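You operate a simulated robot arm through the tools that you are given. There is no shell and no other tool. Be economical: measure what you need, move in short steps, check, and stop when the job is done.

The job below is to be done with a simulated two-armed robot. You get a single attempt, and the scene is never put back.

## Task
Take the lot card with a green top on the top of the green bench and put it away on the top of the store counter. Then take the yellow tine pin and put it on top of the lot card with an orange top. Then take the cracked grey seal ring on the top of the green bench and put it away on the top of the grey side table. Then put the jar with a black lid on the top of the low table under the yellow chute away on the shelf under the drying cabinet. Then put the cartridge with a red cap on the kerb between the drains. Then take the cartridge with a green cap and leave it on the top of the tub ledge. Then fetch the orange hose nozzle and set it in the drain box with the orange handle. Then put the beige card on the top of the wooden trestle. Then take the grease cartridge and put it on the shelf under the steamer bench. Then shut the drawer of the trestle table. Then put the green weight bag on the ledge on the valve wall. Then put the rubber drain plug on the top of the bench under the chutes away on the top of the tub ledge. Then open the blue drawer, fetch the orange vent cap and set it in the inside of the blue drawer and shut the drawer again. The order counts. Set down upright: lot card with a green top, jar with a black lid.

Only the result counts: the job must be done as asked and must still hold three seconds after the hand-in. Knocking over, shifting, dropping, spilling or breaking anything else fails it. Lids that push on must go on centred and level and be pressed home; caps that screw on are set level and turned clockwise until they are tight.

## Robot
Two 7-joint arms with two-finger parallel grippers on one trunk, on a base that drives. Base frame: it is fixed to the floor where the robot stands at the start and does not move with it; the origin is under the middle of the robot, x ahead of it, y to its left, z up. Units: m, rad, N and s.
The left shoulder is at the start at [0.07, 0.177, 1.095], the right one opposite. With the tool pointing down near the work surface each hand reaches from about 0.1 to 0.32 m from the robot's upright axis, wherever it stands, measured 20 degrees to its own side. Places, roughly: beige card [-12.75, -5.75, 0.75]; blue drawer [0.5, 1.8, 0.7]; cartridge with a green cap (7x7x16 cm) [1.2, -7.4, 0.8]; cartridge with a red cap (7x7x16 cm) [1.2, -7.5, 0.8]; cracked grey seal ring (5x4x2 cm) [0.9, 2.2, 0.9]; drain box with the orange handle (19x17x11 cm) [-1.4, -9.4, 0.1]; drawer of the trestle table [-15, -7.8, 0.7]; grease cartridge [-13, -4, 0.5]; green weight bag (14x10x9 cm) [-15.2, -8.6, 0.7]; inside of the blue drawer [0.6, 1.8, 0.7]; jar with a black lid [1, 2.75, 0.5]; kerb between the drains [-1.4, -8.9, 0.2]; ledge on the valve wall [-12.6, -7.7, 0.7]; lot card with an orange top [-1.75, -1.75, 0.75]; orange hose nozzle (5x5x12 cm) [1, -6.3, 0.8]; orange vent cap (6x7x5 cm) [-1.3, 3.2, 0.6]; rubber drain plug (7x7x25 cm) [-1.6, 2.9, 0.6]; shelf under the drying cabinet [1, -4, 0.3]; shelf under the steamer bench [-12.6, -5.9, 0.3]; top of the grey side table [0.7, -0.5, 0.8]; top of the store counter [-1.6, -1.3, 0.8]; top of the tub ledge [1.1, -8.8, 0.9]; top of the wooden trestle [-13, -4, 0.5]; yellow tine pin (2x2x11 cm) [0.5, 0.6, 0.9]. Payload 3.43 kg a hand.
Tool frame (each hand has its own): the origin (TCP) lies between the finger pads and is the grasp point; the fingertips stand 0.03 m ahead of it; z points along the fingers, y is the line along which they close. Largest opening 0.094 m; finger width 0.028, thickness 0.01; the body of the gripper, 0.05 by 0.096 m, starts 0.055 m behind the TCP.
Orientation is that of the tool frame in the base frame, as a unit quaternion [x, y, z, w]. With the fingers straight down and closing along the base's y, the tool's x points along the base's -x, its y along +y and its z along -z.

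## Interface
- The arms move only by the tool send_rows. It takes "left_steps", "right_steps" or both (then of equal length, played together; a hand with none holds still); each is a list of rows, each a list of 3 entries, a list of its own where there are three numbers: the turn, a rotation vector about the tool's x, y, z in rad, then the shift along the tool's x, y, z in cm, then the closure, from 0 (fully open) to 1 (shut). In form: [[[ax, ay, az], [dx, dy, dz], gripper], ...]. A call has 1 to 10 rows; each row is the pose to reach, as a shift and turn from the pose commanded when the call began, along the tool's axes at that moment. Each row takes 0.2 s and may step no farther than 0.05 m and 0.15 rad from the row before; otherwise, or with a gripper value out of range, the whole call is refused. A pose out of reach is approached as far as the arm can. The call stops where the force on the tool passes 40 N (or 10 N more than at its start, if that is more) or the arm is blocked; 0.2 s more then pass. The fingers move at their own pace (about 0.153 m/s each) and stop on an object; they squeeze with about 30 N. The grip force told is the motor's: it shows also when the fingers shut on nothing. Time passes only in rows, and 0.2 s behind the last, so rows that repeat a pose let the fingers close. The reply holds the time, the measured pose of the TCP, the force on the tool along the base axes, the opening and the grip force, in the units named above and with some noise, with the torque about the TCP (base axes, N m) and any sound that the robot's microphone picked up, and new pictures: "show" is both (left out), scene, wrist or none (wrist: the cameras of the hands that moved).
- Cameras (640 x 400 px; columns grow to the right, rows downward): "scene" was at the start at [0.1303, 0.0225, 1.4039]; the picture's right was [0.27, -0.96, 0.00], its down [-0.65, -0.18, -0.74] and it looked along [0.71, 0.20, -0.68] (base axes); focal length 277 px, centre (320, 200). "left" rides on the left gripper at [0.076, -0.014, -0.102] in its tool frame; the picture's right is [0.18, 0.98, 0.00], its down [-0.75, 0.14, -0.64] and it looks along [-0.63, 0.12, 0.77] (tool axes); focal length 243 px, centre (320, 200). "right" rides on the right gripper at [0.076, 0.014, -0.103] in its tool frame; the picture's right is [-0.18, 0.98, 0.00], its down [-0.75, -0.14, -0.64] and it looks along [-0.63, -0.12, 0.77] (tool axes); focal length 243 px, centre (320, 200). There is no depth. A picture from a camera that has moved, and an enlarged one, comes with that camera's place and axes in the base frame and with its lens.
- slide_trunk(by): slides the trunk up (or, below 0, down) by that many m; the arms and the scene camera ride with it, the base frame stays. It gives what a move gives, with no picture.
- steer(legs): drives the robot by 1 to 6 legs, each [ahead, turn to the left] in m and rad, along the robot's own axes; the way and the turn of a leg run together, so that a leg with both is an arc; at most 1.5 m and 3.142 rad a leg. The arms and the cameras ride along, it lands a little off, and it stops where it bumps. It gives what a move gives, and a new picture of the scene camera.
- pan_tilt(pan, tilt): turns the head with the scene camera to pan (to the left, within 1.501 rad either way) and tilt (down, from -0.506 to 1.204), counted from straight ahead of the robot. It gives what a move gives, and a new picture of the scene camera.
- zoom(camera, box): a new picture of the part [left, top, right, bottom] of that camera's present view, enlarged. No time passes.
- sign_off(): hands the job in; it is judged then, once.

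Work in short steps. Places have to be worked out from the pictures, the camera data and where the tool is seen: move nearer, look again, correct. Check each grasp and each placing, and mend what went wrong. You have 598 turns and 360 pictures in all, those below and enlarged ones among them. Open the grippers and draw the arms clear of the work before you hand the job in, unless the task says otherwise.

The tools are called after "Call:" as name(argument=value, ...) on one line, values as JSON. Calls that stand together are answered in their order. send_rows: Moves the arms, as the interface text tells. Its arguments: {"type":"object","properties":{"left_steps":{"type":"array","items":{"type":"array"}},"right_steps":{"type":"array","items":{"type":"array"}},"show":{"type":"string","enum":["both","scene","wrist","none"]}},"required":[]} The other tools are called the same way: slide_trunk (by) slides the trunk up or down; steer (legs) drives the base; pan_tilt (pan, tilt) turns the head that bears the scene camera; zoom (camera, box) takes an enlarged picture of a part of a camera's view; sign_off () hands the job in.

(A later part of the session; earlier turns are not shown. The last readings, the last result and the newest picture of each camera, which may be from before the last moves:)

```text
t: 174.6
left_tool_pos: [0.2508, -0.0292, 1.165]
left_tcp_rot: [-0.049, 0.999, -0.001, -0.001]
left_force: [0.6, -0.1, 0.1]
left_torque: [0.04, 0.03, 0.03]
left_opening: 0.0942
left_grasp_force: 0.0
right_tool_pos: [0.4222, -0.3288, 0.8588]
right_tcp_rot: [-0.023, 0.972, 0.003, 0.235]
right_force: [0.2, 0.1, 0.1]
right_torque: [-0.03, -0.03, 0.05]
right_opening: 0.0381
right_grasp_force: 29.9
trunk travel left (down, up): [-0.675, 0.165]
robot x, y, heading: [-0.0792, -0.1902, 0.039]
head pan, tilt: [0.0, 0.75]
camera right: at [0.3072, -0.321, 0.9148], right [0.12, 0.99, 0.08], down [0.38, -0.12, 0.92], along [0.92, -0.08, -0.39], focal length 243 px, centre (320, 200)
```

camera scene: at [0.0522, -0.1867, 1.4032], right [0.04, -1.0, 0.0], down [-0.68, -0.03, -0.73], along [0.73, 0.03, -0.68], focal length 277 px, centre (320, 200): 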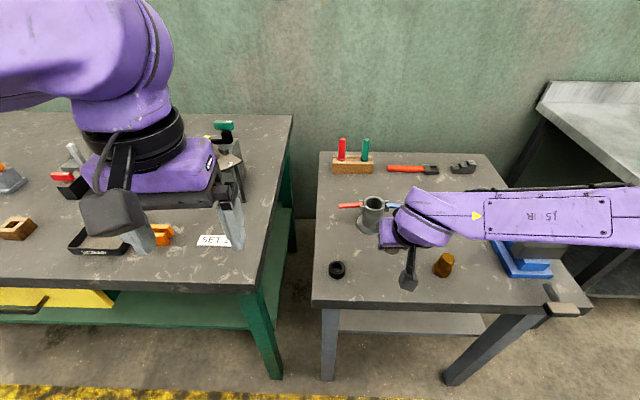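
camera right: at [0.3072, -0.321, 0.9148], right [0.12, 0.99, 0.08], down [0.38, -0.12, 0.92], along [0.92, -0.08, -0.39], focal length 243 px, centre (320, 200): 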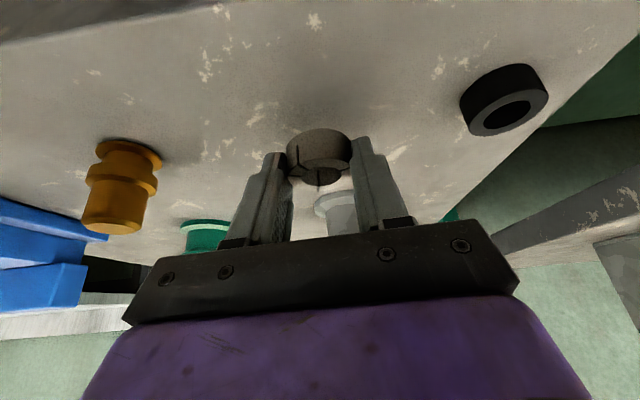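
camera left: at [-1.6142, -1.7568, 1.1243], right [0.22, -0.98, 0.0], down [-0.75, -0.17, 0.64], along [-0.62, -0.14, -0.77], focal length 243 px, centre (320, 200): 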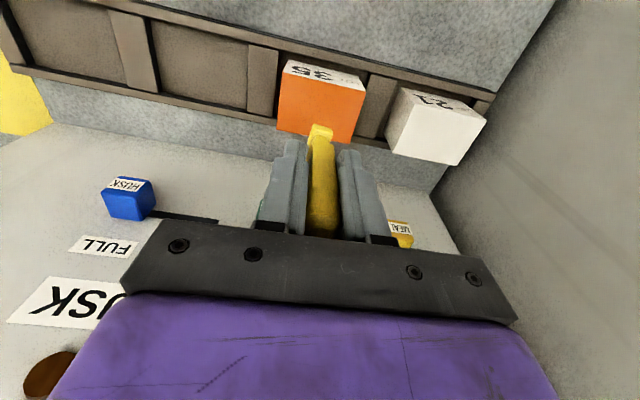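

Call:
send_rows(right_steps=[[[0, 0, 0], [0.25, 0, 0.5], 1], [[0, 0, 0], [0.5, 0, 1], 1], [[0, 0, 0], [0.75, 0, 1.5], 1], [[0, 0, 0], [1, 0, 2], 1], [[0, 0, 0], [1.25, 0, 2.5], 1], [[0, 0, 0], [1.5, 0, 3], 1], [[0, 0, 0], [1.75, 0, 3.5], 1], [[0, 0, 0], [2, 0, 4], 1]], show="wrist")

```text
t: 176.0
left_tool_pos: [0.2457, -0.0319, 1.1676]
left_tcp_rot: [-0.049, 0.999, 0.0, 0.002]
left_force: [-0.5, 0.7, -0.6]
left_torque: [0.0, -0.02, 0.01]
left_opening: 0.0942
left_grasp_force: 0.0
right_tool_pos: [0.4225, -0.3299, 0.8334]
right_tcp_rot: [-0.022, 0.97, 0.004, 0.242]
right_force: [-14.7, -5.8, 23.7]
right_torque: [0.33, 0.4, 0.39]
right_opening: 0.0382
right_grasp_force: 29.6
trunk travel left (down, up): [-0.675, 0.165]
robot x, y, heading: [-0.0792, -0.1911, 0.041]
head pan, tilt: [0.0, 0.75]
stopped in row 7 (right hand): the force on the tool passed its limit (the readings are from after the stop); the commanded pose is now the measured one
camera right: at [0.3063, -0.3217, 0.8863], right [0.12, 0.99, 0.08], down [0.37, -0.12, 0.92], along [0.92, -0.08, -0.38], focal length 243 px, centre (320, 200)
```

right: 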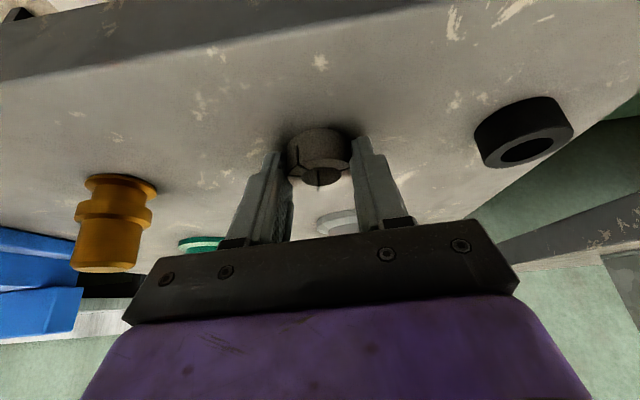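

Contact. I release and back out along the tool axis.

Call:
send_rows(right_steps=[[[0, 0, 0], [0, 0, -0.2], 0.5], [[0, 0, 0], [0, 0, -0.2], 0.2], [[0, 0, 0], [0, 0, -0.2], 0.1], [[0, 0, 0], [0, 0, -2], 0.1], [[0, 0, 0], [0, 0, -5.5], 0.1], [[0, 0, 0], [0, 0, -9.5], 0.1], [[0, 0.1, 0], [-2, 0, -14], 0], [[0, 0.2, 0], [-4, 0, -18], 0], [[0, 0.3, 0], [-6, 0, -22], 0], [[0, 0.4, 0], [-6, 0, -24], 0]], show="both")

```text
t: 178.2
left_tool_pos: [0.2506, -0.0306, 1.1657]
left_tcp_rot: [-0.048, 0.999, 0.0, 0.0]
left_force: [0.3, 0.5, -0.5]
left_torque: [-0.02, -0.02, 0.04]
left_opening: 0.094
left_grasp_force: 0.1
right_tool_pos: [0.3672, -0.3322, 1.0696]
right_tcp_rot: [-0.022, 0.999, -0.001, 0.041]
right_force: [-0.3, -0.5, 0.2]
right_torque: [-0.03, -0.01, -0.01]
right_opening: 0.0942
right_grasp_force: 0.1
trunk travel left (down, up): [-0.675, 0.165]
robot x, y, heading: [-0.08, -0.1937, 0.033]
head pan, tilt: [0.0, 0.75]
camera scene: at [0.0523, -0.1871, 1.4032], right [0.04, -1.0, 0.0], down [-0.68, -0.03, -0.73], along [0.73, 0.03, -0.68], focal length 277 px, centre (320, 200)
camera right: at [0.2826, -0.322, 1.1641], right [0.14, 0.99, 0.01], down [0.7, -0.11, 0.7], along [0.7, -0.09, -0.71], focal length 243 px, centre (320, 200)
```

scene: 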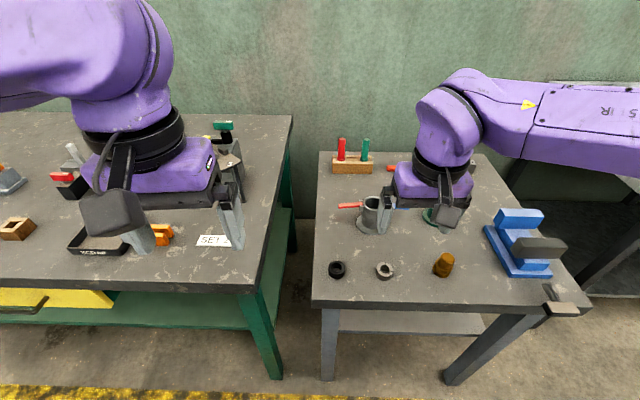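
right: 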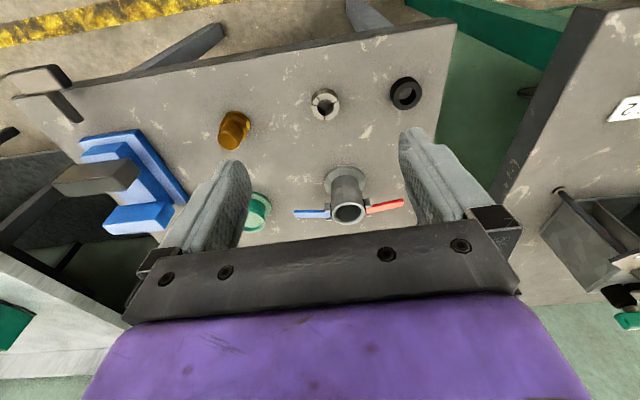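

The ring sits on the grey table. Next the jar: I drive back to y≈2.88 facing the low table, staying back at x≈-0.45 for now.

Call:
steer(legs=[[-0.4, 0], [0, 1.535], [1.5, 0], [1.5, 0], [0.08, 0], [0, -1.57]])

Call:
pan_tilt(pan=-0.1, tilt=0.55)

```text
t: 202.8
left_tool_pos: [-0.0046, 3.0021, 1.1655]
left_tcp_rot: [-0.021, 1.0, 0.0, 0.0]
left_force: [0.5, 1.0, -1.0]
left_torque: [-0.02, -0.01, 0.02]
left_opening: 0.0939
left_grasp_force: 0.1
right_tool_pos: [0.0977, 2.6945, 1.07]
right_tcp_rot: [0.004, 0.999, -0.003, 0.041]
right_force: [0.0, -0.3, 0.0]
right_torque: [0.04, 0.03, -0.01]
right_opening: 0.0939
right_grasp_force: 0.0
trunk travel left (down, up): [-0.675, 0.165]
robot x, y, heading: [-0.3452, 2.8594, -0.017]
head pan, tilt: [0.0, 0.75]
camera scene: at [-0.2104, 2.8565, 1.4032], right [-0.02, -1.0, 0.0], down [-0.68, 0.01, -0.73], along [0.73, -0.01, -0.68], focal length 277 px, centre (320, 200)
```

scene: 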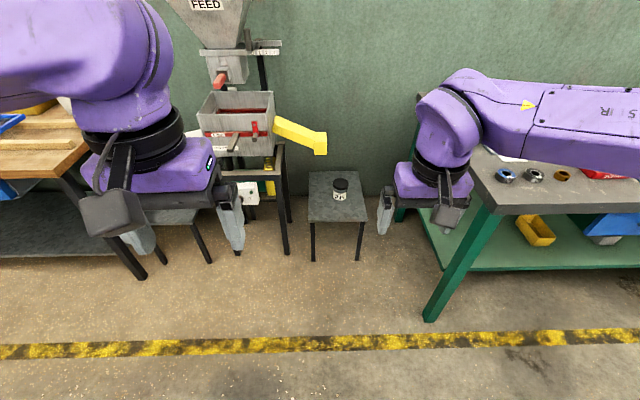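

```text
t: 203.5
left_tool_pos: [-0.005, 3.0013, 1.1656]
left_tcp_rot: [-0.02, 1.0, 0.0, 0.0]
left_force: [0.7, 0.2, 0.6]
left_torque: [-0.01, -0.05, -0.02]
left_opening: 0.0937
left_grasp_force: 0.1
right_tool_pos: [0.096, 2.6943, 1.0688]
right_tcp_rot: [0.004, 0.999, -0.003, 0.042]
right_force: [0.6, 0.0, -1.0]
right_torque: [0.0, 0.0, -0.01]
right_opening: 0.0941
right_grasp_force: 0.0
trunk travel left (down, up): [-0.675, 0.165]
robot x, y, heading: [-0.342, 2.861, -0.02]
head pan, tilt: [-0.099, 0.55]
camera scene: at [-0.2041, 2.8474, 1.4206], right [-0.12, -0.99, 0.0], down [-0.52, 0.06, -0.85], along [0.85, -0.1, -0.52], focal length 277 px, centre (320, 200)
```

scene: 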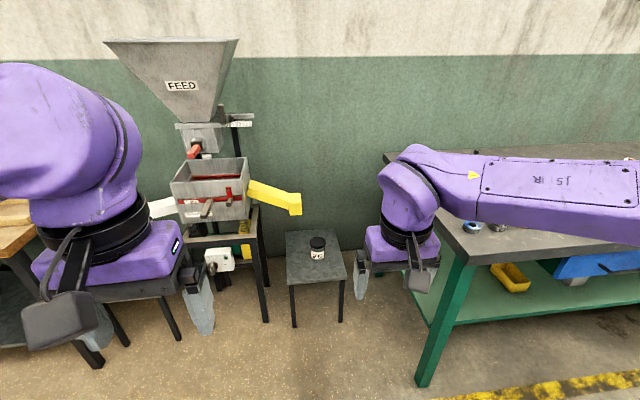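

Call:
zoom(camera="scene", box=[240, 170, 368, 270])

```text
4.00 times, centred on (304, 220) of scene
camera zoom: at [-0.2041, 2.8474, 1.4206], right [-0.12, -0.99, 0.0], down [-0.52, 0.06, -0.85], along [0.85, -0.1, -0.52], focal length 1108 px, centre (384, 120)
```

zoom: 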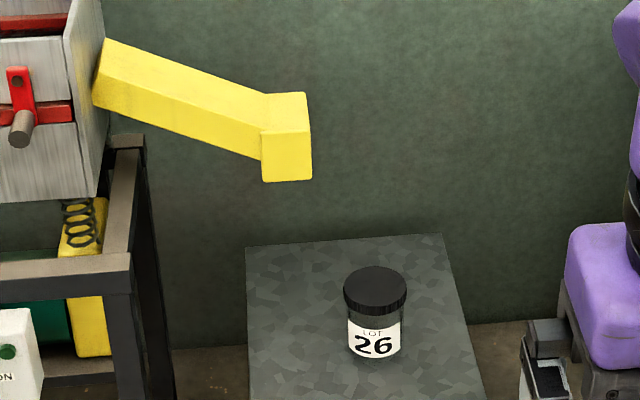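

Jar: base z≈0.425, top ≈0.515, at (0.887, 2.729), body ~7 cm. I'll grasp from the side with the right hand; lower the trunk first.

Call:
slide_trunk(by=-0.35)

Call:
send_rows(right_steps=[[[0, -0.15, 0], [0, 0, 1], 0], [[0, -0.3, 0], [-2, 0, 2], 0], [[0, -0.45, 0], [-4, 0, 4], 0], [[0, -0.6, 0], [-7, 0, 6], 0], [[0, -0.75, 0], [-10, 0, 8], 0], [[0, -0.9, 0], [-13, 0, 10], 0], [[0, -1.0, 0], [-16, 0, 12], 0], [[0, -1.1, 0], [-19, 0, 14], 0], [[0, -1.1, 0], [-22, 0, 16], 0]], show="both")

```text
t: 207.0
left_tool_pos: [-0.0056, 3.0016, 0.8164]
left_tcp_rot: [-0.021, 1.0, 0.0, 0.0]
left_force: [-1.0, 0.3, -1.0]
left_torque: [0.0, 0.03, -0.02]
left_opening: 0.0939
left_grasp_force: 0.0
right_tool_pos: [0.0969, 2.6949, 0.7181]
right_tcp_rot: [0.004, 0.999, -0.003, 0.042]
right_force: [-0.5, 0.0, 0.4]
right_torque: [0.0, -0.01, 0.0]
right_opening: 0.0942
right_grasp_force: 0.1
trunk travel left (down, up): [-0.325, 0.515]
robot x, y, heading: [-0.3454, 2.8596, -0.019]
head pan, tilt: [-0.099, 0.55]
```

```text
t: 209.0
left_tool_pos: [-0.004, 3.0008, 0.816]
left_tcp_rot: [-0.022, 1.0, 0.0, 0.001]
left_force: [-0.6, 0.7, 0.0]
left_torque: [0.0, 0.01, -0.02]
left_opening: 0.0938
left_grasp_force: 0.0
right_tool_pos: [0.3281, 2.6915, 0.5764]
right_tcp_rot: [0.002, 0.829, -0.004, 0.559]
right_force: [-0.4, 0.4, 0.7]
right_torque: [0.03, 0.0, 0.0]
right_opening: 0.094
right_grasp_force: 0.1
trunk travel left (down, up): [-0.325, 0.515]
robot x, y, heading: [-0.3444, 2.8567, -0.02]
head pan, tilt: [-0.099, 0.55]
camera scene: at [-0.2036, 2.8477, 1.0706], right [-0.12, -0.99, 0.0], down [-0.52, 0.06, -0.85], along [0.85, -0.1, -0.52], focal length 277 px, centre (320, 200)
camera right: at [0.2042, 2.7057, 0.5435], right [0.08, 0.98, 0.17], down [-0.31, -0.13, 0.94], along [0.95, -0.12, 0.3], focal length 243 px, centre (320, 200)
```

scene: 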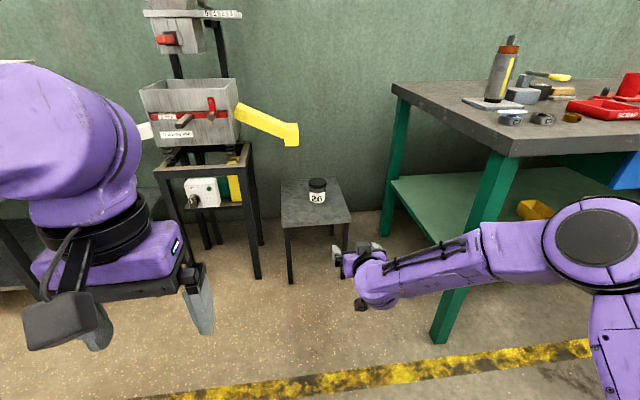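
right: 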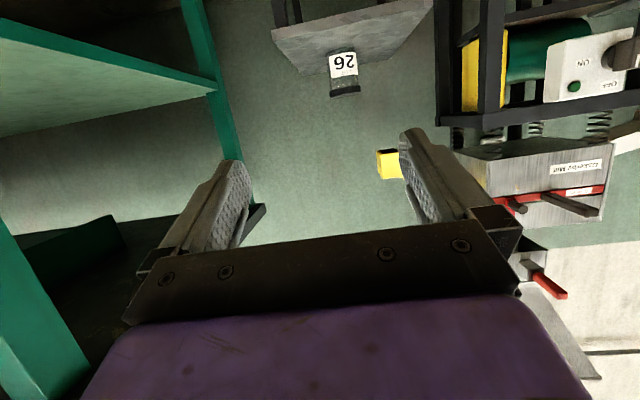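

The wrist camera hangs under the hand at this tilt, so I reduce tilt to ~0.78 rad, set height ≈0.495 and align y with the jar, then roll forward.

Call:
send_rows(right_steps=[[[0, 0.14, 0], [2, 1.5, 1], 0], [[0, 0.28, 0], [5, 3, 2], 0], [[0, 0.4, 0], [7.4, 4.6, 3], 0], [[0, 0.4, 0], [7.4, 4.6, 3], 0]], show="none")

Call:
steer(legs=[[0.4, 0.02]])

Call:
zoom(camera="right", box=[0, 0, 640, 400])

```text
t: 210.0
left_tool_pos: [-0.0052, 3.0017, 0.8143]
left_tcp_rot: [-0.021, 1.0, 0.0, 0.0]
left_force: [0.2, -0.3, -0.5]
left_torque: [0.01, 0.02, 0.01]
left_opening: 0.0941
left_grasp_force: 0.0
right_tool_pos: [0.3285, 2.7383, 0.4986]
right_tcp_rot: [0.002, 0.924, -0.003, 0.382]
right_force: [0.5, 0.3, 1.1]
right_torque: [0.03, -0.02, 0.04]
right_opening: 0.094
right_grasp_force: 0.0
trunk travel left (down, up): [-0.325, 0.515]
robot x, y, heading: [-0.3407, 2.8597, -0.022]
head pan, tilt: [-0.099, 0.55]
```

```text
t: 212.5
left_tool_pos: [0.4003, 3.0032, 0.8156]
left_tcp_rot: [-0.029, 1.0, 0.001, 0.0]
left_force: [0.7, 0.1, -1.4]
left_torque: [0.05, 0.0, 0.01]
left_opening: 0.0941
left_grasp_force: 0.1
right_tool_pos: [0.7356, 2.7433, 0.4979]
right_tcp_rot: [-0.003, 0.924, -0.001, 0.382]
right_force: [0.4, -0.2, 0.2]
right_torque: [0.03, 0.0, -0.02]
right_opening: 0.0939
right_grasp_force: 0.1
trunk travel left (down, up): [-0.325, 0.515]
robot x, y, heading: [0.0638, 2.8567, -0.002]
head pan, tilt: [-0.099, 0.55]
camera scene: at [0.2022, 2.8457, 1.0705], right [-0.1, -0.99, 0.0], down [-0.52, 0.05, -0.85], along [0.85, -0.09, -0.52], focal length 277 px, centre (320, 200)
```

scene: 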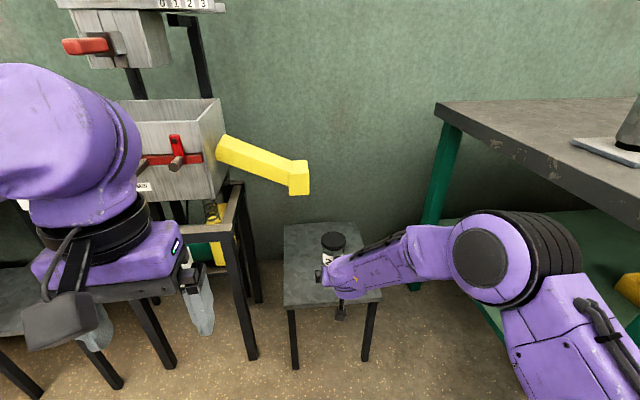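

```text
1.00 times, centred on (320, 200) of right
camera zoom: at [0.6097, 2.7568, 0.5154], right [0.12, 0.98, 0.13], down [0.08, -0.14, 0.99], along [0.99, -0.11, -0.1], focal length 243 px, centre (320, 200)
```

zoom: 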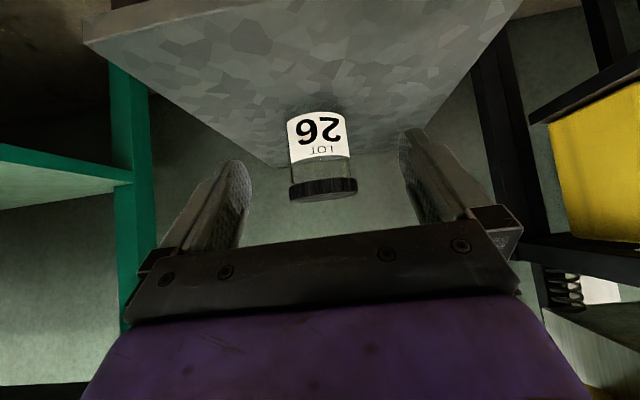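

Jar is ahead, ~1 cm to my right. I move forward 10 cm, slightly lower, and check again.

Call:
send_rows(right_steps=[[[0, 0, 0], [-1.8, -0.4, 3], 0], [[0, 0, 0], [-3.6, -0.8, 6], 0], [[0, 0, 0], [-5.3, -1, 8.8], 0], [[0, 0, 0], [-5.3, -1, 8.8], 0]], show="both")

```text
t: 213.5
left_tool_pos: [0.3979, 3.0017, 0.8144]
left_tcp_rot: [-0.028, 1.0, 0.0, 0.0]
left_force: [-0.3, 0.0, 0.1]
left_torque: [0.0, -0.01, -0.01]
left_opening: 0.094
left_grasp_force: 0.1
right_tool_pos: [0.8353, 2.7346, 0.4734]
right_tcp_rot: [-0.002, 0.924, -0.002, 0.382]
right_force: [0.2, 0.6, -0.1]
right_torque: [0.01, 0.02, -0.02]
right_opening: 0.094
right_grasp_force: 0.0
trunk travel left (down, up): [-0.325, 0.515]
robot x, y, heading: [0.062, 2.8569, 0.001]
head pan, tilt: [-0.099, 0.55]
camera scene: at [0.2016, 2.8457, 1.0706], right [-0.1, -0.99, 0.0], down [-0.52, 0.05, -0.85], along [0.85, -0.09, -0.52], focal length 277 px, centre (320, 200)
camera right: at [0.7091, 2.7471, 0.4911], right [0.13, 0.98, 0.13], down [0.08, -0.14, 0.99], along [0.99, -0.11, -0.1], focal length 243 px, centre (320, 200)
```

scene: 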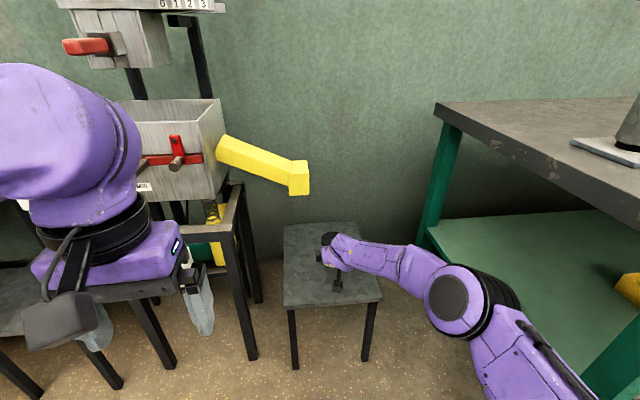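
right: 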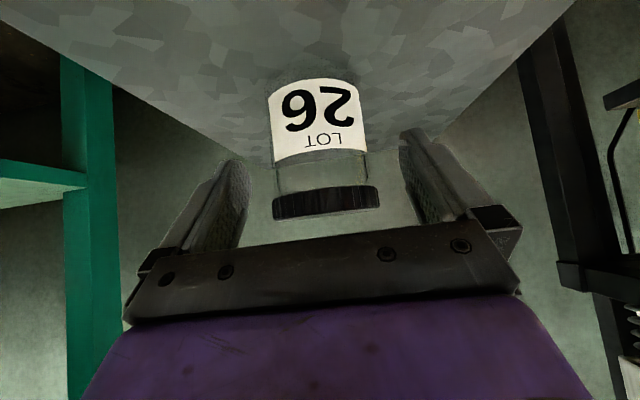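

Jar centre ≈(0.858, 2.733), body ~5.8 cm. Forward 2.4 cm, down 1 cm, and close.

Call:
send_rows(right_steps=[[[0, 0, 0], [-0.5, 0, 1.2], 0], [[0, 0, 0], [-1, -0.1, 2.4], 0], [[0, 0, 0], [-1, -0.1, 2.4], 0.5], [[0, 0, 0], [-1, -0.1, 2.4], 1], [[0, 0, 0], [-1, -0.1, 2.4], 1], [[0, 0, 0], [-1, -0.1, 2.4], 1]], show="wrist")

```text
t: 214.9
left_tool_pos: [0.3981, 3.0025, 0.816]
left_tcp_rot: [-0.029, 1.0, 0.0, 0.0]
left_force: [-0.1, 0.2, -0.2]
left_torque: [0.01, 0.0, -0.01]
left_opening: 0.0939
left_grasp_force: 0.0
right_tool_pos: [0.8591, 2.7339, 0.4648]
right_tcp_rot: [-0.003, 0.924, -0.002, 0.382]
right_force: [-0.2, 0.2, 0.1]
right_torque: [-0.02, -0.01, 0.0]
right_opening: 0.0
right_grasp_force: 30.0
trunk travel left (down, up): [-0.325, 0.515]
robot x, y, heading: [0.0648, 2.8537, -0.01]
head pan, tilt: [-0.099, 0.55]
camera right: at [0.7328, 2.7457, 0.4818], right [0.12, 0.98, 0.13], down [0.08, -0.14, 0.99], along [0.99, -0.11, -0.1], focal length 243 px, centre (320, 200)
```

right: 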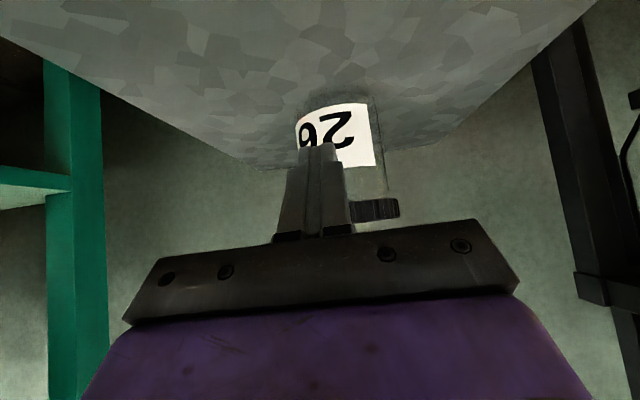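

The fingers closed in front of the jar and nudged it ~3 cm back; it still stands. I back off, open and look again.

Call:
send_rows(right_steps=[[[0, 0, 0], [2, 0, -2], 1], [[0, 0, 0], [4, 0, -4], 1], [[0, 0, 0], [4, 0, -4], 0], [[0, 0, 0], [4, 0.8, -4], 0], [[0, 0, 0], [4, 1.0, -4], 0]], show="wrist")

Call:
zoom(camera="scene", box=[270, 210, 400, 310])

```text
t: 216.1
left_tool_pos: [0.3992, 3.0033, 0.8161]
left_tcp_rot: [-0.029, 1.0, 0.0, -0.001]
left_force: [0.1, 1.1, 0.5]
left_torque: [0.0, -0.01, 0.01]
left_opening: 0.0939
left_grasp_force: 0.0
right_tool_pos: [0.803, 2.7436, 0.4628]
right_tcp_rot: [-0.003, 0.924, -0.002, 0.382]
right_force: [-0.1, -0.3, -0.6]
right_torque: [-0.02, 0.02, -0.01]
right_opening: 0.094
right_grasp_force: 0.1
trunk travel left (down, up): [-0.325, 0.515]
robot x, y, heading: [0.0628, 2.8565, -0.001]
head pan, tilt: [-0.099, 0.55]
camera right: at [0.6769, 2.7552, 0.4807], right [0.12, 0.98, 0.13], down [0.08, -0.14, 0.99], along [0.99, -0.11, -0.1], focal length 243 px, centre (320, 200)
```

right: 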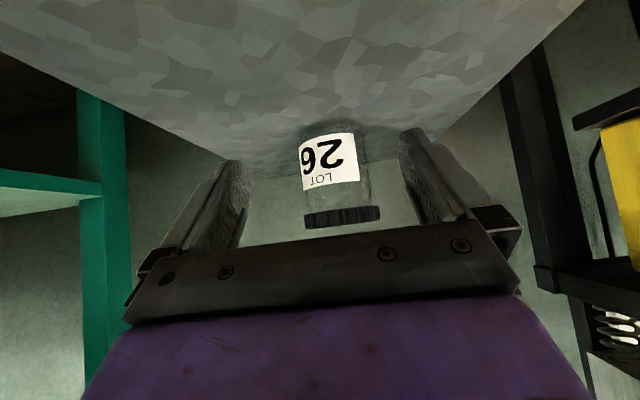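

```text
4.00 times, centred on (335, 260) of scene
camera zoom: at [0.2018, 2.8457, 1.0706], right [-0.1, -0.99, 0.0], down [-0.52, 0.05, -0.85], along [0.85, -0.09, -0.52], focal length 1108 px, centre (260, -40)
```

zoom: 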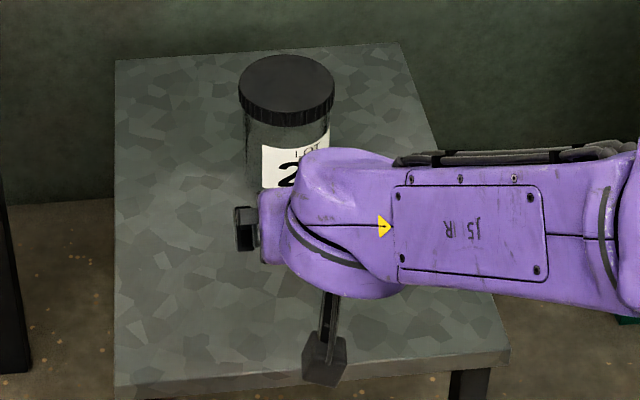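

Jar centre now ≈(0.918, 2.747). I advance 11 cm so the pads truly straddle it, then close.

Call:
send_rows(right_steps=[[[0, 0, 0], [-2.5, 0.1, 2.5], 0], [[0, 0, 0], [-5, 0.2, 5], 0], [[0, 0, 0], [-7.8, 0.3, 7.8], 0], [[0, 0, 0], [-7.8, 0.3, 7.8], 0]], show="wrist")

```text
t: 217.1
left_tool_pos: [0.3987, 3.0023, 0.8158]
left_tcp_rot: [-0.029, 1.0, 0.0, 0.0]
left_force: [-0.3, 0.0, -0.7]
left_torque: [0.01, 0.0, -0.01]
left_opening: 0.0939
left_grasp_force: 0.0
right_tool_pos: [0.8597, 2.7403, 0.464]
right_tcp_rot: [-0.004, 0.925, -0.001, 0.381]
right_force: [-0.7, -0.9, 0.0]
right_torque: [-0.03, -0.03, 0.03]
right_opening: 0.094
right_grasp_force: 0.0
right hand out of reach, approached as far as the arm can: row 2, 3, 4
trunk travel left (down, up): [-0.325, 0.515]
robot x, y, heading: [0.0632, 2.8532, 0.003]
head pan, tilt: [-0.099, 0.55]
camera right: at [0.734, 2.7526, 0.4812], right [0.12, 0.98, 0.13], down [0.08, -0.14, 0.99], along [0.99, -0.11, -0.1], focal length 243 px, centre (320, 200)
```

right: 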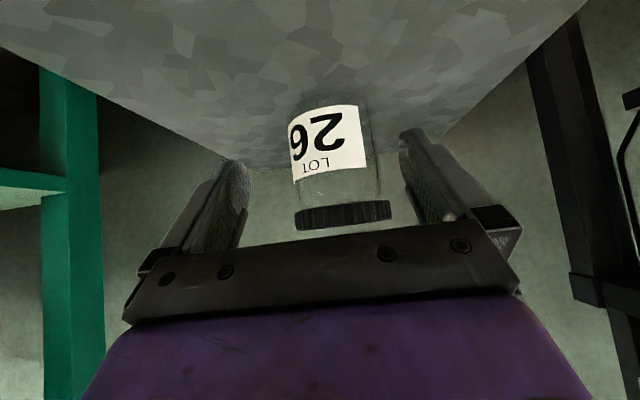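

Arm is at its limit; I shift 1 cm left and roll the base forward 5.5 cm.

Call:
send_rows(right_steps=[[[0, 0, 0], [0, 0.9, 0], 0], [[0, 0, 0], [0, 0.9, 0], 0]], show="none")

Call:
steer(legs=[[0.055, 0]])

Call:
zoom(camera="right", box=[0, 0, 640, 400])

```text
t: 217.7
left_tool_pos: [0.399, 3.0033, 0.816]
left_tcp_rot: [-0.029, 1.0, 0.0, 0.001]
left_force: [0.4, -0.3, 0.4]
left_torque: [0.02, 0.01, 0.02]
left_opening: 0.0941
left_grasp_force: 0.1
right_tool_pos: [0.859, 2.746, 0.463]
right_tcp_rot: [-0.004, 0.924, -0.001, 0.381]
right_force: [-1.3, 0.8, -0.5]
right_torque: [0.01, 0.01, 0.0]
right_opening: 0.094
right_grasp_force: 0.1
trunk travel left (down, up): [-0.325, 0.515]
robot x, y, heading: [0.0623, 2.8565, 0.003]
head pan, tilt: [-0.099, 0.55]
```

```text
t: 218.6
left_tool_pos: [0.4565, 3.0032, 0.8161]
left_tcp_rot: [-0.029, 1.0, 0.0, -0.001]
left_force: [0.0, -0.9, 0.4]
left_torque: [0.01, 0.01, 0.01]
left_opening: 0.094
left_grasp_force: 0.1
right_tool_pos: [0.9158, 2.7457, 0.4622]
right_tcp_rot: [-0.003, 0.924, -0.001, 0.381]
right_force: [0.2, 0.8, -0.1]
right_torque: [0.02, 0.0, -0.01]
right_opening: 0.0941
right_grasp_force: 0.0
trunk travel left (down, up): [-0.325, 0.515]
robot x, y, heading: [0.1177, 2.8525, 0.001]
head pan, tilt: [-0.099, 0.55]
camera scene: at [0.2591, 2.8457, 1.0704], right [-0.1, -0.99, 0.0], down [-0.52, 0.05, -0.85], along [0.85, -0.09, -0.52], focal length 277 px, centre (320, 200)
```

scene: 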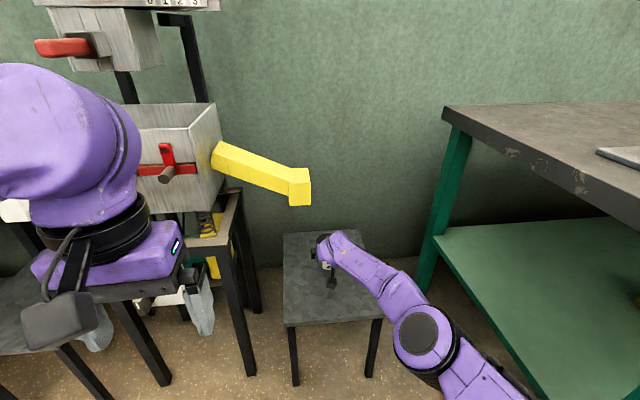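

```text
1.00 times, centred on (320, 200) of right
camera zoom: at [0.7889, 2.7594, 0.4799], right [0.12, 0.98, 0.13], down [0.08, -0.14, 0.99], along [0.99, -0.11, -0.1], focal length 243 px, centre (320, 200)
```

zoom: 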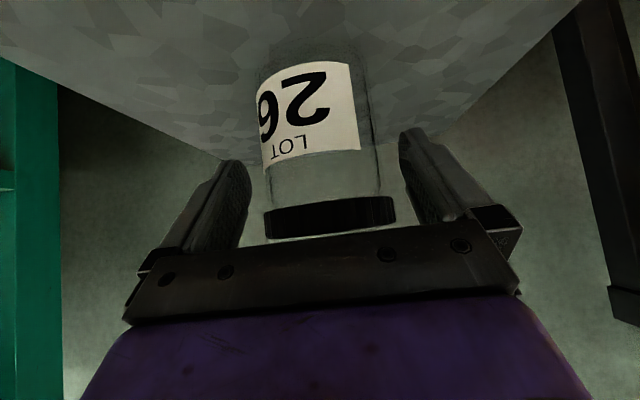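

The jar now sits between the pads. Closing.

Call:
send_rows(right_steps=[[[0, 0, 0], [0, 0, 0], 0.3], [[0, 0, 0], [0, 0, 0], 0.6], [[0, 0, 0], [0, 0, 0], 1], [[0, 0, 0], [0, 0, 0], 1]], show="wrist")

```text
t: 219.6
left_tool_pos: [0.4547, 3.0029, 0.8151]
left_tcp_rot: [-0.029, 1.0, 0.0, 0.0]
left_force: [-0.2, 0.5, -0.3]
left_torque: [0.0, 0.02, -0.02]
left_opening: 0.094
left_grasp_force: 0.0
right_tool_pos: [0.9152, 2.7486, 0.4632]
right_tcp_rot: [-0.003, 0.924, -0.001, 0.382]
right_force: [-0.7, 0.3, 0.1]
right_torque: [0.01, -0.03, 0.03]
right_opening: 0.0659
right_grasp_force: 29.8
trunk travel left (down, up): [-0.325, 0.515]
robot x, y, heading: [0.1168, 2.8541, -0.003]
head pan, tilt: [-0.099, 0.55]
camera right: at [0.7885, 2.7595, 0.4806], right [0.12, 0.98, 0.13], down [0.08, -0.14, 0.99], along [0.99, -0.11, -0.1], focal length 243 px, centre (320, 200)
```

right: 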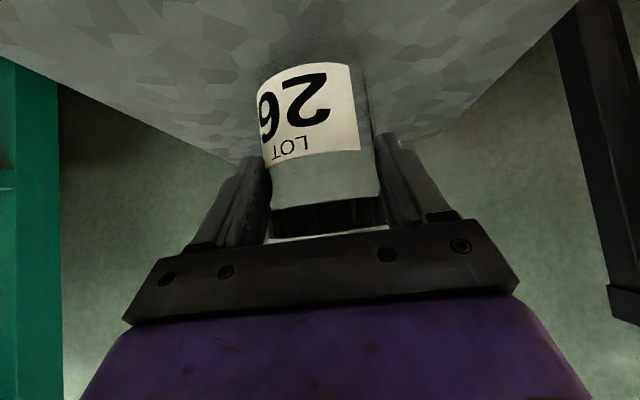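

Gripped at 66 mm. I raise the trunk a little, back away, then raise the trunk fully.

Call:
slide_trunk(by=0.05)

Call:
steer(legs=[[-0.57, 0]])

Call:
zoom(camera="right", box=[0, 0, 640, 400])

```text
t: 220.6
left_tool_pos: [0.4563, 3.0023, 0.865]
left_tcp_rot: [-0.028, 1.0, 0.0, 0.0]
left_force: [-0.9, -0.6, -1.0]
left_torque: [-0.06, 0.02, 0.02]
left_opening: 0.0938
left_grasp_force: 0.1
right_tool_pos: [0.9158, 2.7464, 0.5128]
right_tcp_rot: [-0.004, 0.924, -0.001, 0.382]
right_force: [-0.3, 0.5, -1.3]
right_torque: [0.03, 0.08, -0.04]
right_opening: 0.0659
right_grasp_force: 29.7
trunk travel left (down, up): [-0.375, 0.465]
robot x, y, heading: [0.1195, 2.8566, 0.0]
head pan, tilt: [-0.099, 0.55]
```

```text
t: 223.8
left_tool_pos: [-0.1035, 3.0035, 0.8653]
left_tcp_rot: [-0.032, 0.999, 0.0, 0.0]
left_force: [0.1, 0.5, 0.7]
left_torque: [-0.01, 0.02, 0.02]
left_opening: 0.094
left_grasp_force: 0.1
right_tool_pos: [0.3581, 2.7493, 0.5136]
right_tcp_rot: [-0.006, 0.924, 0.0, 0.382]
right_force: [0.2, -0.2, -1.4]
right_torque: [-0.01, 0.11, -0.02]
right_opening: 0.0661
right_grasp_force: 30.0
trunk travel left (down, up): [-0.375, 0.465]
robot x, y, heading: [-0.4396, 2.8534, -0.004]
head pan, tilt: [-0.099, 0.55]
camera scene: at [-0.3004, 2.846, 1.1206], right [-0.1, -1.0, 0.0], down [-0.52, 0.05, -0.85], along [0.85, -0.08, -0.52], focal length 277 px, centre (320, 200)
```

scene: 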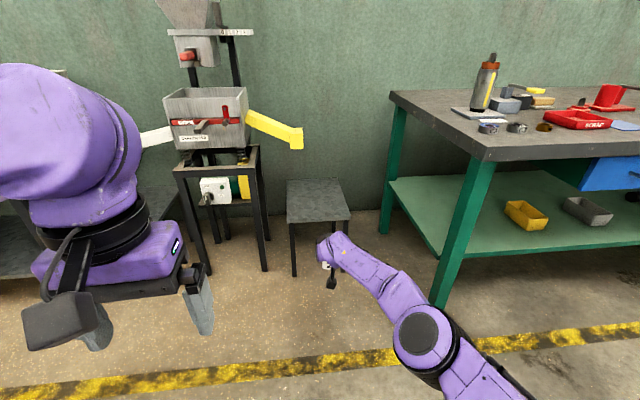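

```text
1.00 times, centred on (320, 200) of right
camera zoom: at [0.2305, 2.7623, 0.5306], right [0.12, 0.98, 0.13], down [0.08, -0.14, 0.99], along [0.99, -0.11, -0.1], focal length 243 px, centre (320, 200)
```

zoom: 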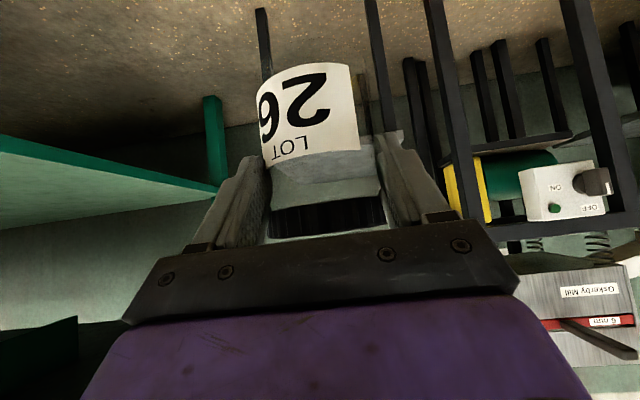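

Jar secure. I tuck the arm back 25 cm and drive down the aisle toward y≈-3.

Call:
send_rows(right_steps=[[[0, 0, 0], [3.5, 0, -3.5], 1], [[0, 0, 0], [7, 0, -7], 1], [[0, 0, 0], [10.5, 0, -10.5], 1], [[0, 0, 0], [14, 0, -14], 1], [[0, 0, 0], [17.5, 0, -17.5], 1]], show="none")

Call:
steer(legs=[[0, -1.566], [1.5, 0], [1.5, 0], [1.5, 0], [1.2, 0]])

Call:
pan_tilt(pan=0.8, tilt=0.5)

```text
t: 224.9
left_tool_pos: [-0.1039, 3.0052, 0.8656]
left_tcp_rot: [-0.031, 1.0, 0.0, 0.0]
left_force: [0.5, 0.6, 0.3]
left_torque: [0.0, 0.0, -0.02]
left_opening: 0.0941
left_grasp_force: 0.1
right_tool_pos: [0.107, 2.7478, 0.5133]
right_tcp_rot: [-0.006, 0.924, 0.0, 0.383]
right_force: [-0.5, 0.1, -2.6]
right_torque: [0.02, 0.03, 0.01]
right_opening: 0.0657
right_grasp_force: 29.8
trunk travel left (down, up): [-0.375, 0.465]
robot x, y, heading: [-0.4396, 2.8565, 0.003]
head pan, tilt: [-0.099, 0.55]
```

```text
t: 256.1
left_tool_pos: [-0.2594, -3.232, 0.8654]
left_tcp_rot: [0.684, 0.729, -0.001, 0.0]
left_force: [-0.5, 0.4, 0.7]
left_torque: [0.0, -0.02, -0.01]
left_opening: 0.094
left_grasp_force: 0.0
right_tool_pos: [-0.5139, -3.4429, 0.5124]
right_tcp_rot: [0.649, 0.658, -0.27, 0.27]
right_force: [0.4, -0.4, -2.4]
right_torque: [0.12, 0.0, 0.01]
right_opening: 0.0659
right_grasp_force: 30.3
trunk travel left (down, up): [-0.375, 0.465]
robot x, y, heading: [-0.408, -2.8931, -1.567]
head pan, tilt: [-0.099, 0.55]
camera scene: at [-0.4169, -3.0364, 1.1205], right [-1.0, 0.09, 0.0], down [0.05, 0.52, -0.85], along [-0.08, -0.85, -0.52], focal length 277 px, centre (320, 200)
```

scene: 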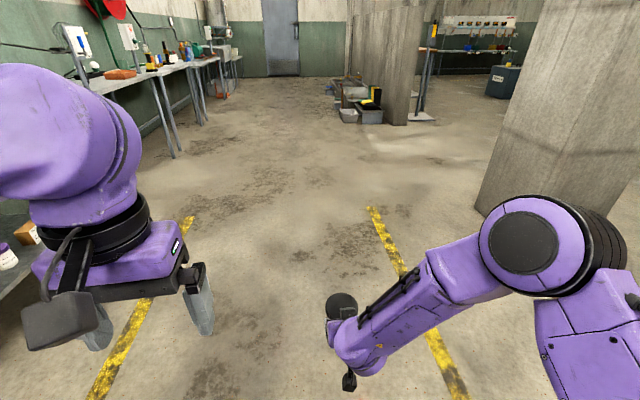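

```text
t: 257.3
left_tool_pos: [-0.2581, -3.2308, 0.8657]
left_tcp_rot: [0.683, 0.73, 0.0, 0.0]
left_force: [-0.6, -0.8, 0.8]
left_torque: [0.01, 0.0, 0.02]
left_opening: 0.0941
left_grasp_force: 0.1
right_tool_pos: [-0.514, -3.444, 0.5124]
right_tcp_rot: [0.648, 0.658, -0.27, 0.271]
right_force: [-0.3, 1.0, -3.1]
right_torque: [0.1, 0.0, 0.0]
right_opening: 0.0659
right_grasp_force: 30.7
trunk travel left (down, up): [-0.375, 0.465]
robot x, y, heading: [-0.411, -2.8975, -1.567]
head pan, tilt: [0.799, 0.499]
camera scene: at [-0.343, -3.0099, 1.1251], right [-0.69, -0.72, 0.0], down [-0.34, 0.33, -0.88], along [0.63, -0.61, -0.48], focal length 277 px, centre (320, 200)
```

scene: 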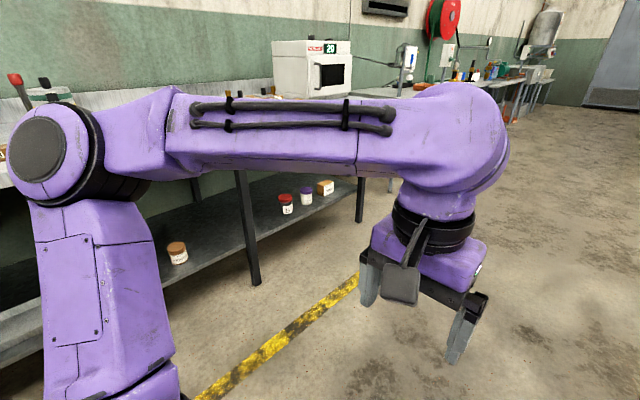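

Drying cabinet (display "20") stands over a lower shelf with jars. I drive in front of it at y≈-3.75 to look straight on.

Call:
steer(legs=[[0.85, 0], [0, 1.567], [0.1, 0]])

Call:
pan_tilt(pan=0.0, tilt=0.4)

```text
t: 266.4
left_tool_pos: [0.0376, -3.6096, 0.8648]
left_tcp_rot: [-0.019, 1.0, 0.0, -0.001]
left_force: [0.1, 0.4, 0.7]
left_torque: [0.0, 0.05, 0.02]
left_opening: 0.094
left_grasp_force: 0.0
right_tool_pos: [0.2409, -3.8719, 0.5121]
right_tcp_rot: [0.007, 0.925, -0.005, 0.381]
right_force: [-0.3, -0.6, -2.2]
right_torque: [0.02, 0.1, 0.02]
right_opening: 0.0658
right_grasp_force: 29.3
trunk travel left (down, up): [-0.375, 0.465]
robot x, y, heading: [-0.3017, -3.7505, -0.027]
head pan, tilt: [0.799, 0.499]
camera scene: at [-0.1869, -3.6879, 1.125], right [0.7, -0.71, 0.0], down [-0.34, -0.34, -0.88], along [0.63, 0.61, -0.48], focal length 277 px, centre (320, 200)
```

scene: 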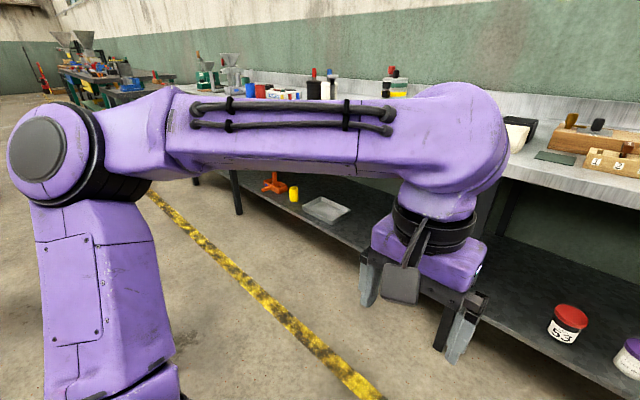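

```text
t: 267.5
left_tool_pos: [0.0361, -3.6084, 0.865]
left_tcp_rot: [-0.019, 1.0, 0.0, 0.0]
left_force: [0.4, -0.9, -0.1]
left_torque: [0.0, 0.02, 0.01]
left_opening: 0.0939
left_grasp_force: 0.1
right_tool_pos: [0.2418, -3.8716, 0.5118]
right_tcp_rot: [0.006, 0.924, -0.005, 0.381]
right_force: [-0.9, 0.6, -1.8]
right_torque: [0.0, 0.11, 0.03]
right_opening: 0.0658
right_grasp_force: 29.7
trunk travel left (down, up): [-0.375, 0.465]
robot x, y, heading: [-0.3028, -3.7507, -0.022]
head pan, tilt: [0.0, 0.4]
camera scene: at [-0.1604, -3.7538, 1.1343], right [-0.02, -1.0, 0.0], down [-0.39, 0.01, -0.92], along [0.92, -0.02, -0.39], focal length 277 px, centre (320, 200)
```

scene: 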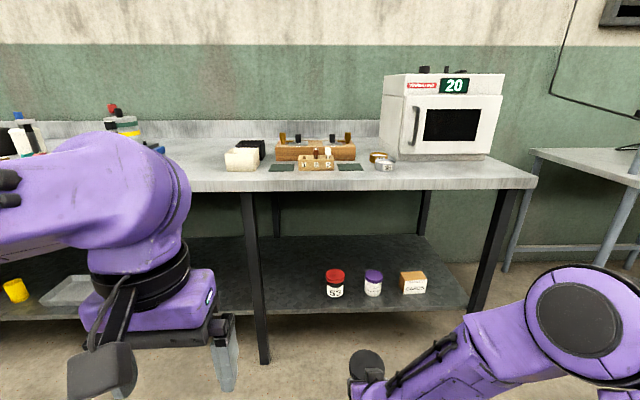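

The shelf bay between the legs has a free spot left of the red jar, about (0.79, -3.68). I shift the right hand left, pull the left hand in, then roll forward.

Call:
send_rows(right_steps=[[[0, 0, 0], [0, 4, 0], 1], [[0, 0, 0], [0, 8, 0], 1], [[0, 0, 0], [0, 12, 0], 1], [[0, 0, 0], [0, 16, 0], 1]], left_steps=[[[0, 0, 0], [3, 1, 0], 0], [[0, 0, 0], [6, 2, 0], 0], [[0, 0, 0], [9, 3, 0], 0], [[0, 0, 0], [12, 4, 0], 0]], show="none")

Call:
steer(legs=[[0.36, 0.022]])

```text
t: 268.5
left_tool_pos: [-0.0845, -3.5731, 0.8666]
left_tcp_rot: [-0.02, 1.0, 0.0, -0.001]
left_force: [-0.6, 0.4, -0.3]
left_torque: [0.0, 0.02, 0.03]
left_opening: 0.0939
left_grasp_force: 0.1
right_tool_pos: [0.2429, -3.7103, 0.5114]
right_tcp_rot: [0.006, 0.924, -0.006, 0.382]
right_force: [0.2, 1.3, -2.7]
right_torque: [0.01, 0.08, 0.0]
right_opening: 0.066
right_grasp_force: 30.5
trunk travel left (down, up): [-0.375, 0.465]
robot x, y, heading: [-0.3048, -3.752, -0.022]
head pan, tilt: [0.0, 0.4]
```

```text
t: 270.8
left_tool_pos: [0.2653, -3.5705, 0.866]
left_tcp_rot: [-0.035, 0.999, 0.0, 0.0]
left_force: [0.1, 0.8, 0.7]
left_torque: [0.02, 0.02, -0.01]
left_opening: 0.0938
left_grasp_force: 0.0
right_tool_pos: [0.596, -3.696, 0.5111]
right_tcp_rot: [-0.008, 0.924, 0.001, 0.382]
right_force: [0.3, 1.0, -1.8]
right_torque: [0.01, 0.07, 0.02]
right_opening: 0.0661
right_grasp_force: 29.7
trunk travel left (down, up): [-0.375, 0.465]
robot x, y, heading: [0.0507, -3.7504, 0.007]
head pan, tilt: [0.0, 0.4]
camera scene: at [0.1947, -3.7518, 1.1342], right [0.01, -1.0, 0.0], down [-0.39, 0.0, -0.92], along [0.92, 0.01, -0.39], focal length 277 px, centre (320, 200)
```

scene: 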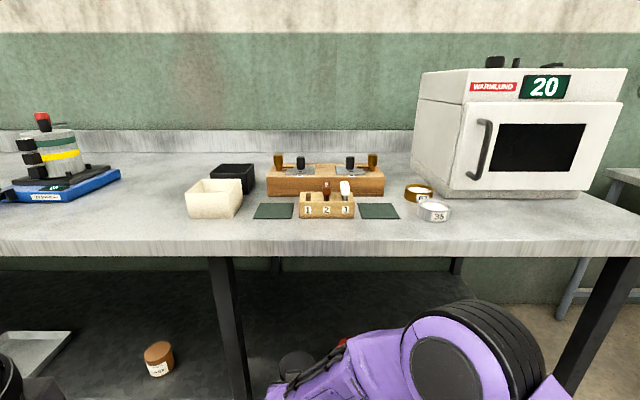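

I check the wrist view for the shelf and neighbours before lowering.

Call:
slide_trunk(by=-0.1)

Call:
pan_tilt(pan=-0.1, tilt=0.7)

Call:
zoom(camera="right", box=[0, 0, 640, 400])

```text
t: 272.1
left_tool_pos: [0.2642, -3.5707, 0.7661]
left_tcp_rot: [-0.034, 0.999, 0.0, -0.001]
left_force: [0.2, 0.0, 0.5]
left_torque: [0.01, 0.0, -0.01]
left_opening: 0.0941
left_grasp_force: 0.0
right_tool_pos: [0.595, -3.6954, 0.4104]
right_tcp_rot: [-0.008, 0.924, 0.0, 0.382]
right_force: [0.0, -0.6, -2.1]
right_torque: [0.0, 0.06, -0.01]
right_opening: 0.066
right_grasp_force: 30.2
trunk travel left (down, up): [-0.275, 0.565]
robot x, y, heading: [0.0535, -3.7548, 0.009]
head pan, tilt: [0.0, 0.4]
```

```text
t: 272.9
left_tool_pos: [0.2636, -3.57, 0.7662]
left_tcp_rot: [-0.035, 0.999, 0.0, -0.001]
left_force: [-0.1, 0.0, -0.2]
left_torque: [-0.02, -0.01, -0.01]
left_opening: 0.0939
left_grasp_force: 0.0
right_tool_pos: [0.5958, -3.6957, 0.4112]
right_tcp_rot: [-0.008, 0.924, 0.0, 0.382]
right_force: [-0.2, -0.7, -1.2]
right_torque: [-0.03, 0.08, -0.03]
right_opening: 0.066
right_grasp_force: 30.3
trunk travel left (down, up): [-0.275, 0.565]
robot x, y, heading: [0.0512, -3.752, 0.007]
head pan, tilt: [-0.099, 0.7]
camera scene: at [0.186, -3.7604, 1.0075], right [-0.09, -1.0, 0.0], down [-0.64, 0.06, -0.77], along [0.76, -0.07, -0.64], focal length 277 px, centre (320, 200)
```

scene: 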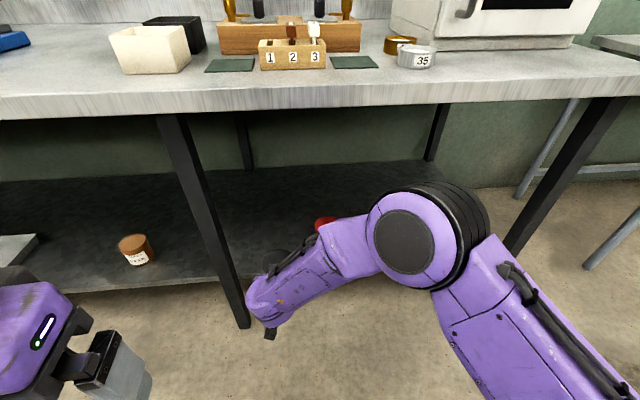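

```text
1.00 times, centred on (320, 200) of right
camera zoom: at [0.4684, -3.6853, 0.4288], right [0.11, 0.99, 0.12], down [0.08, -0.13, 0.99], along [0.99, -0.1, -0.1], focal length 243 px, centre (320, 200)
```

zoom: 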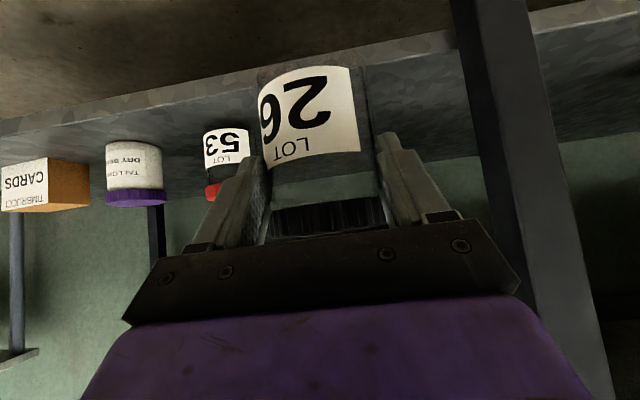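

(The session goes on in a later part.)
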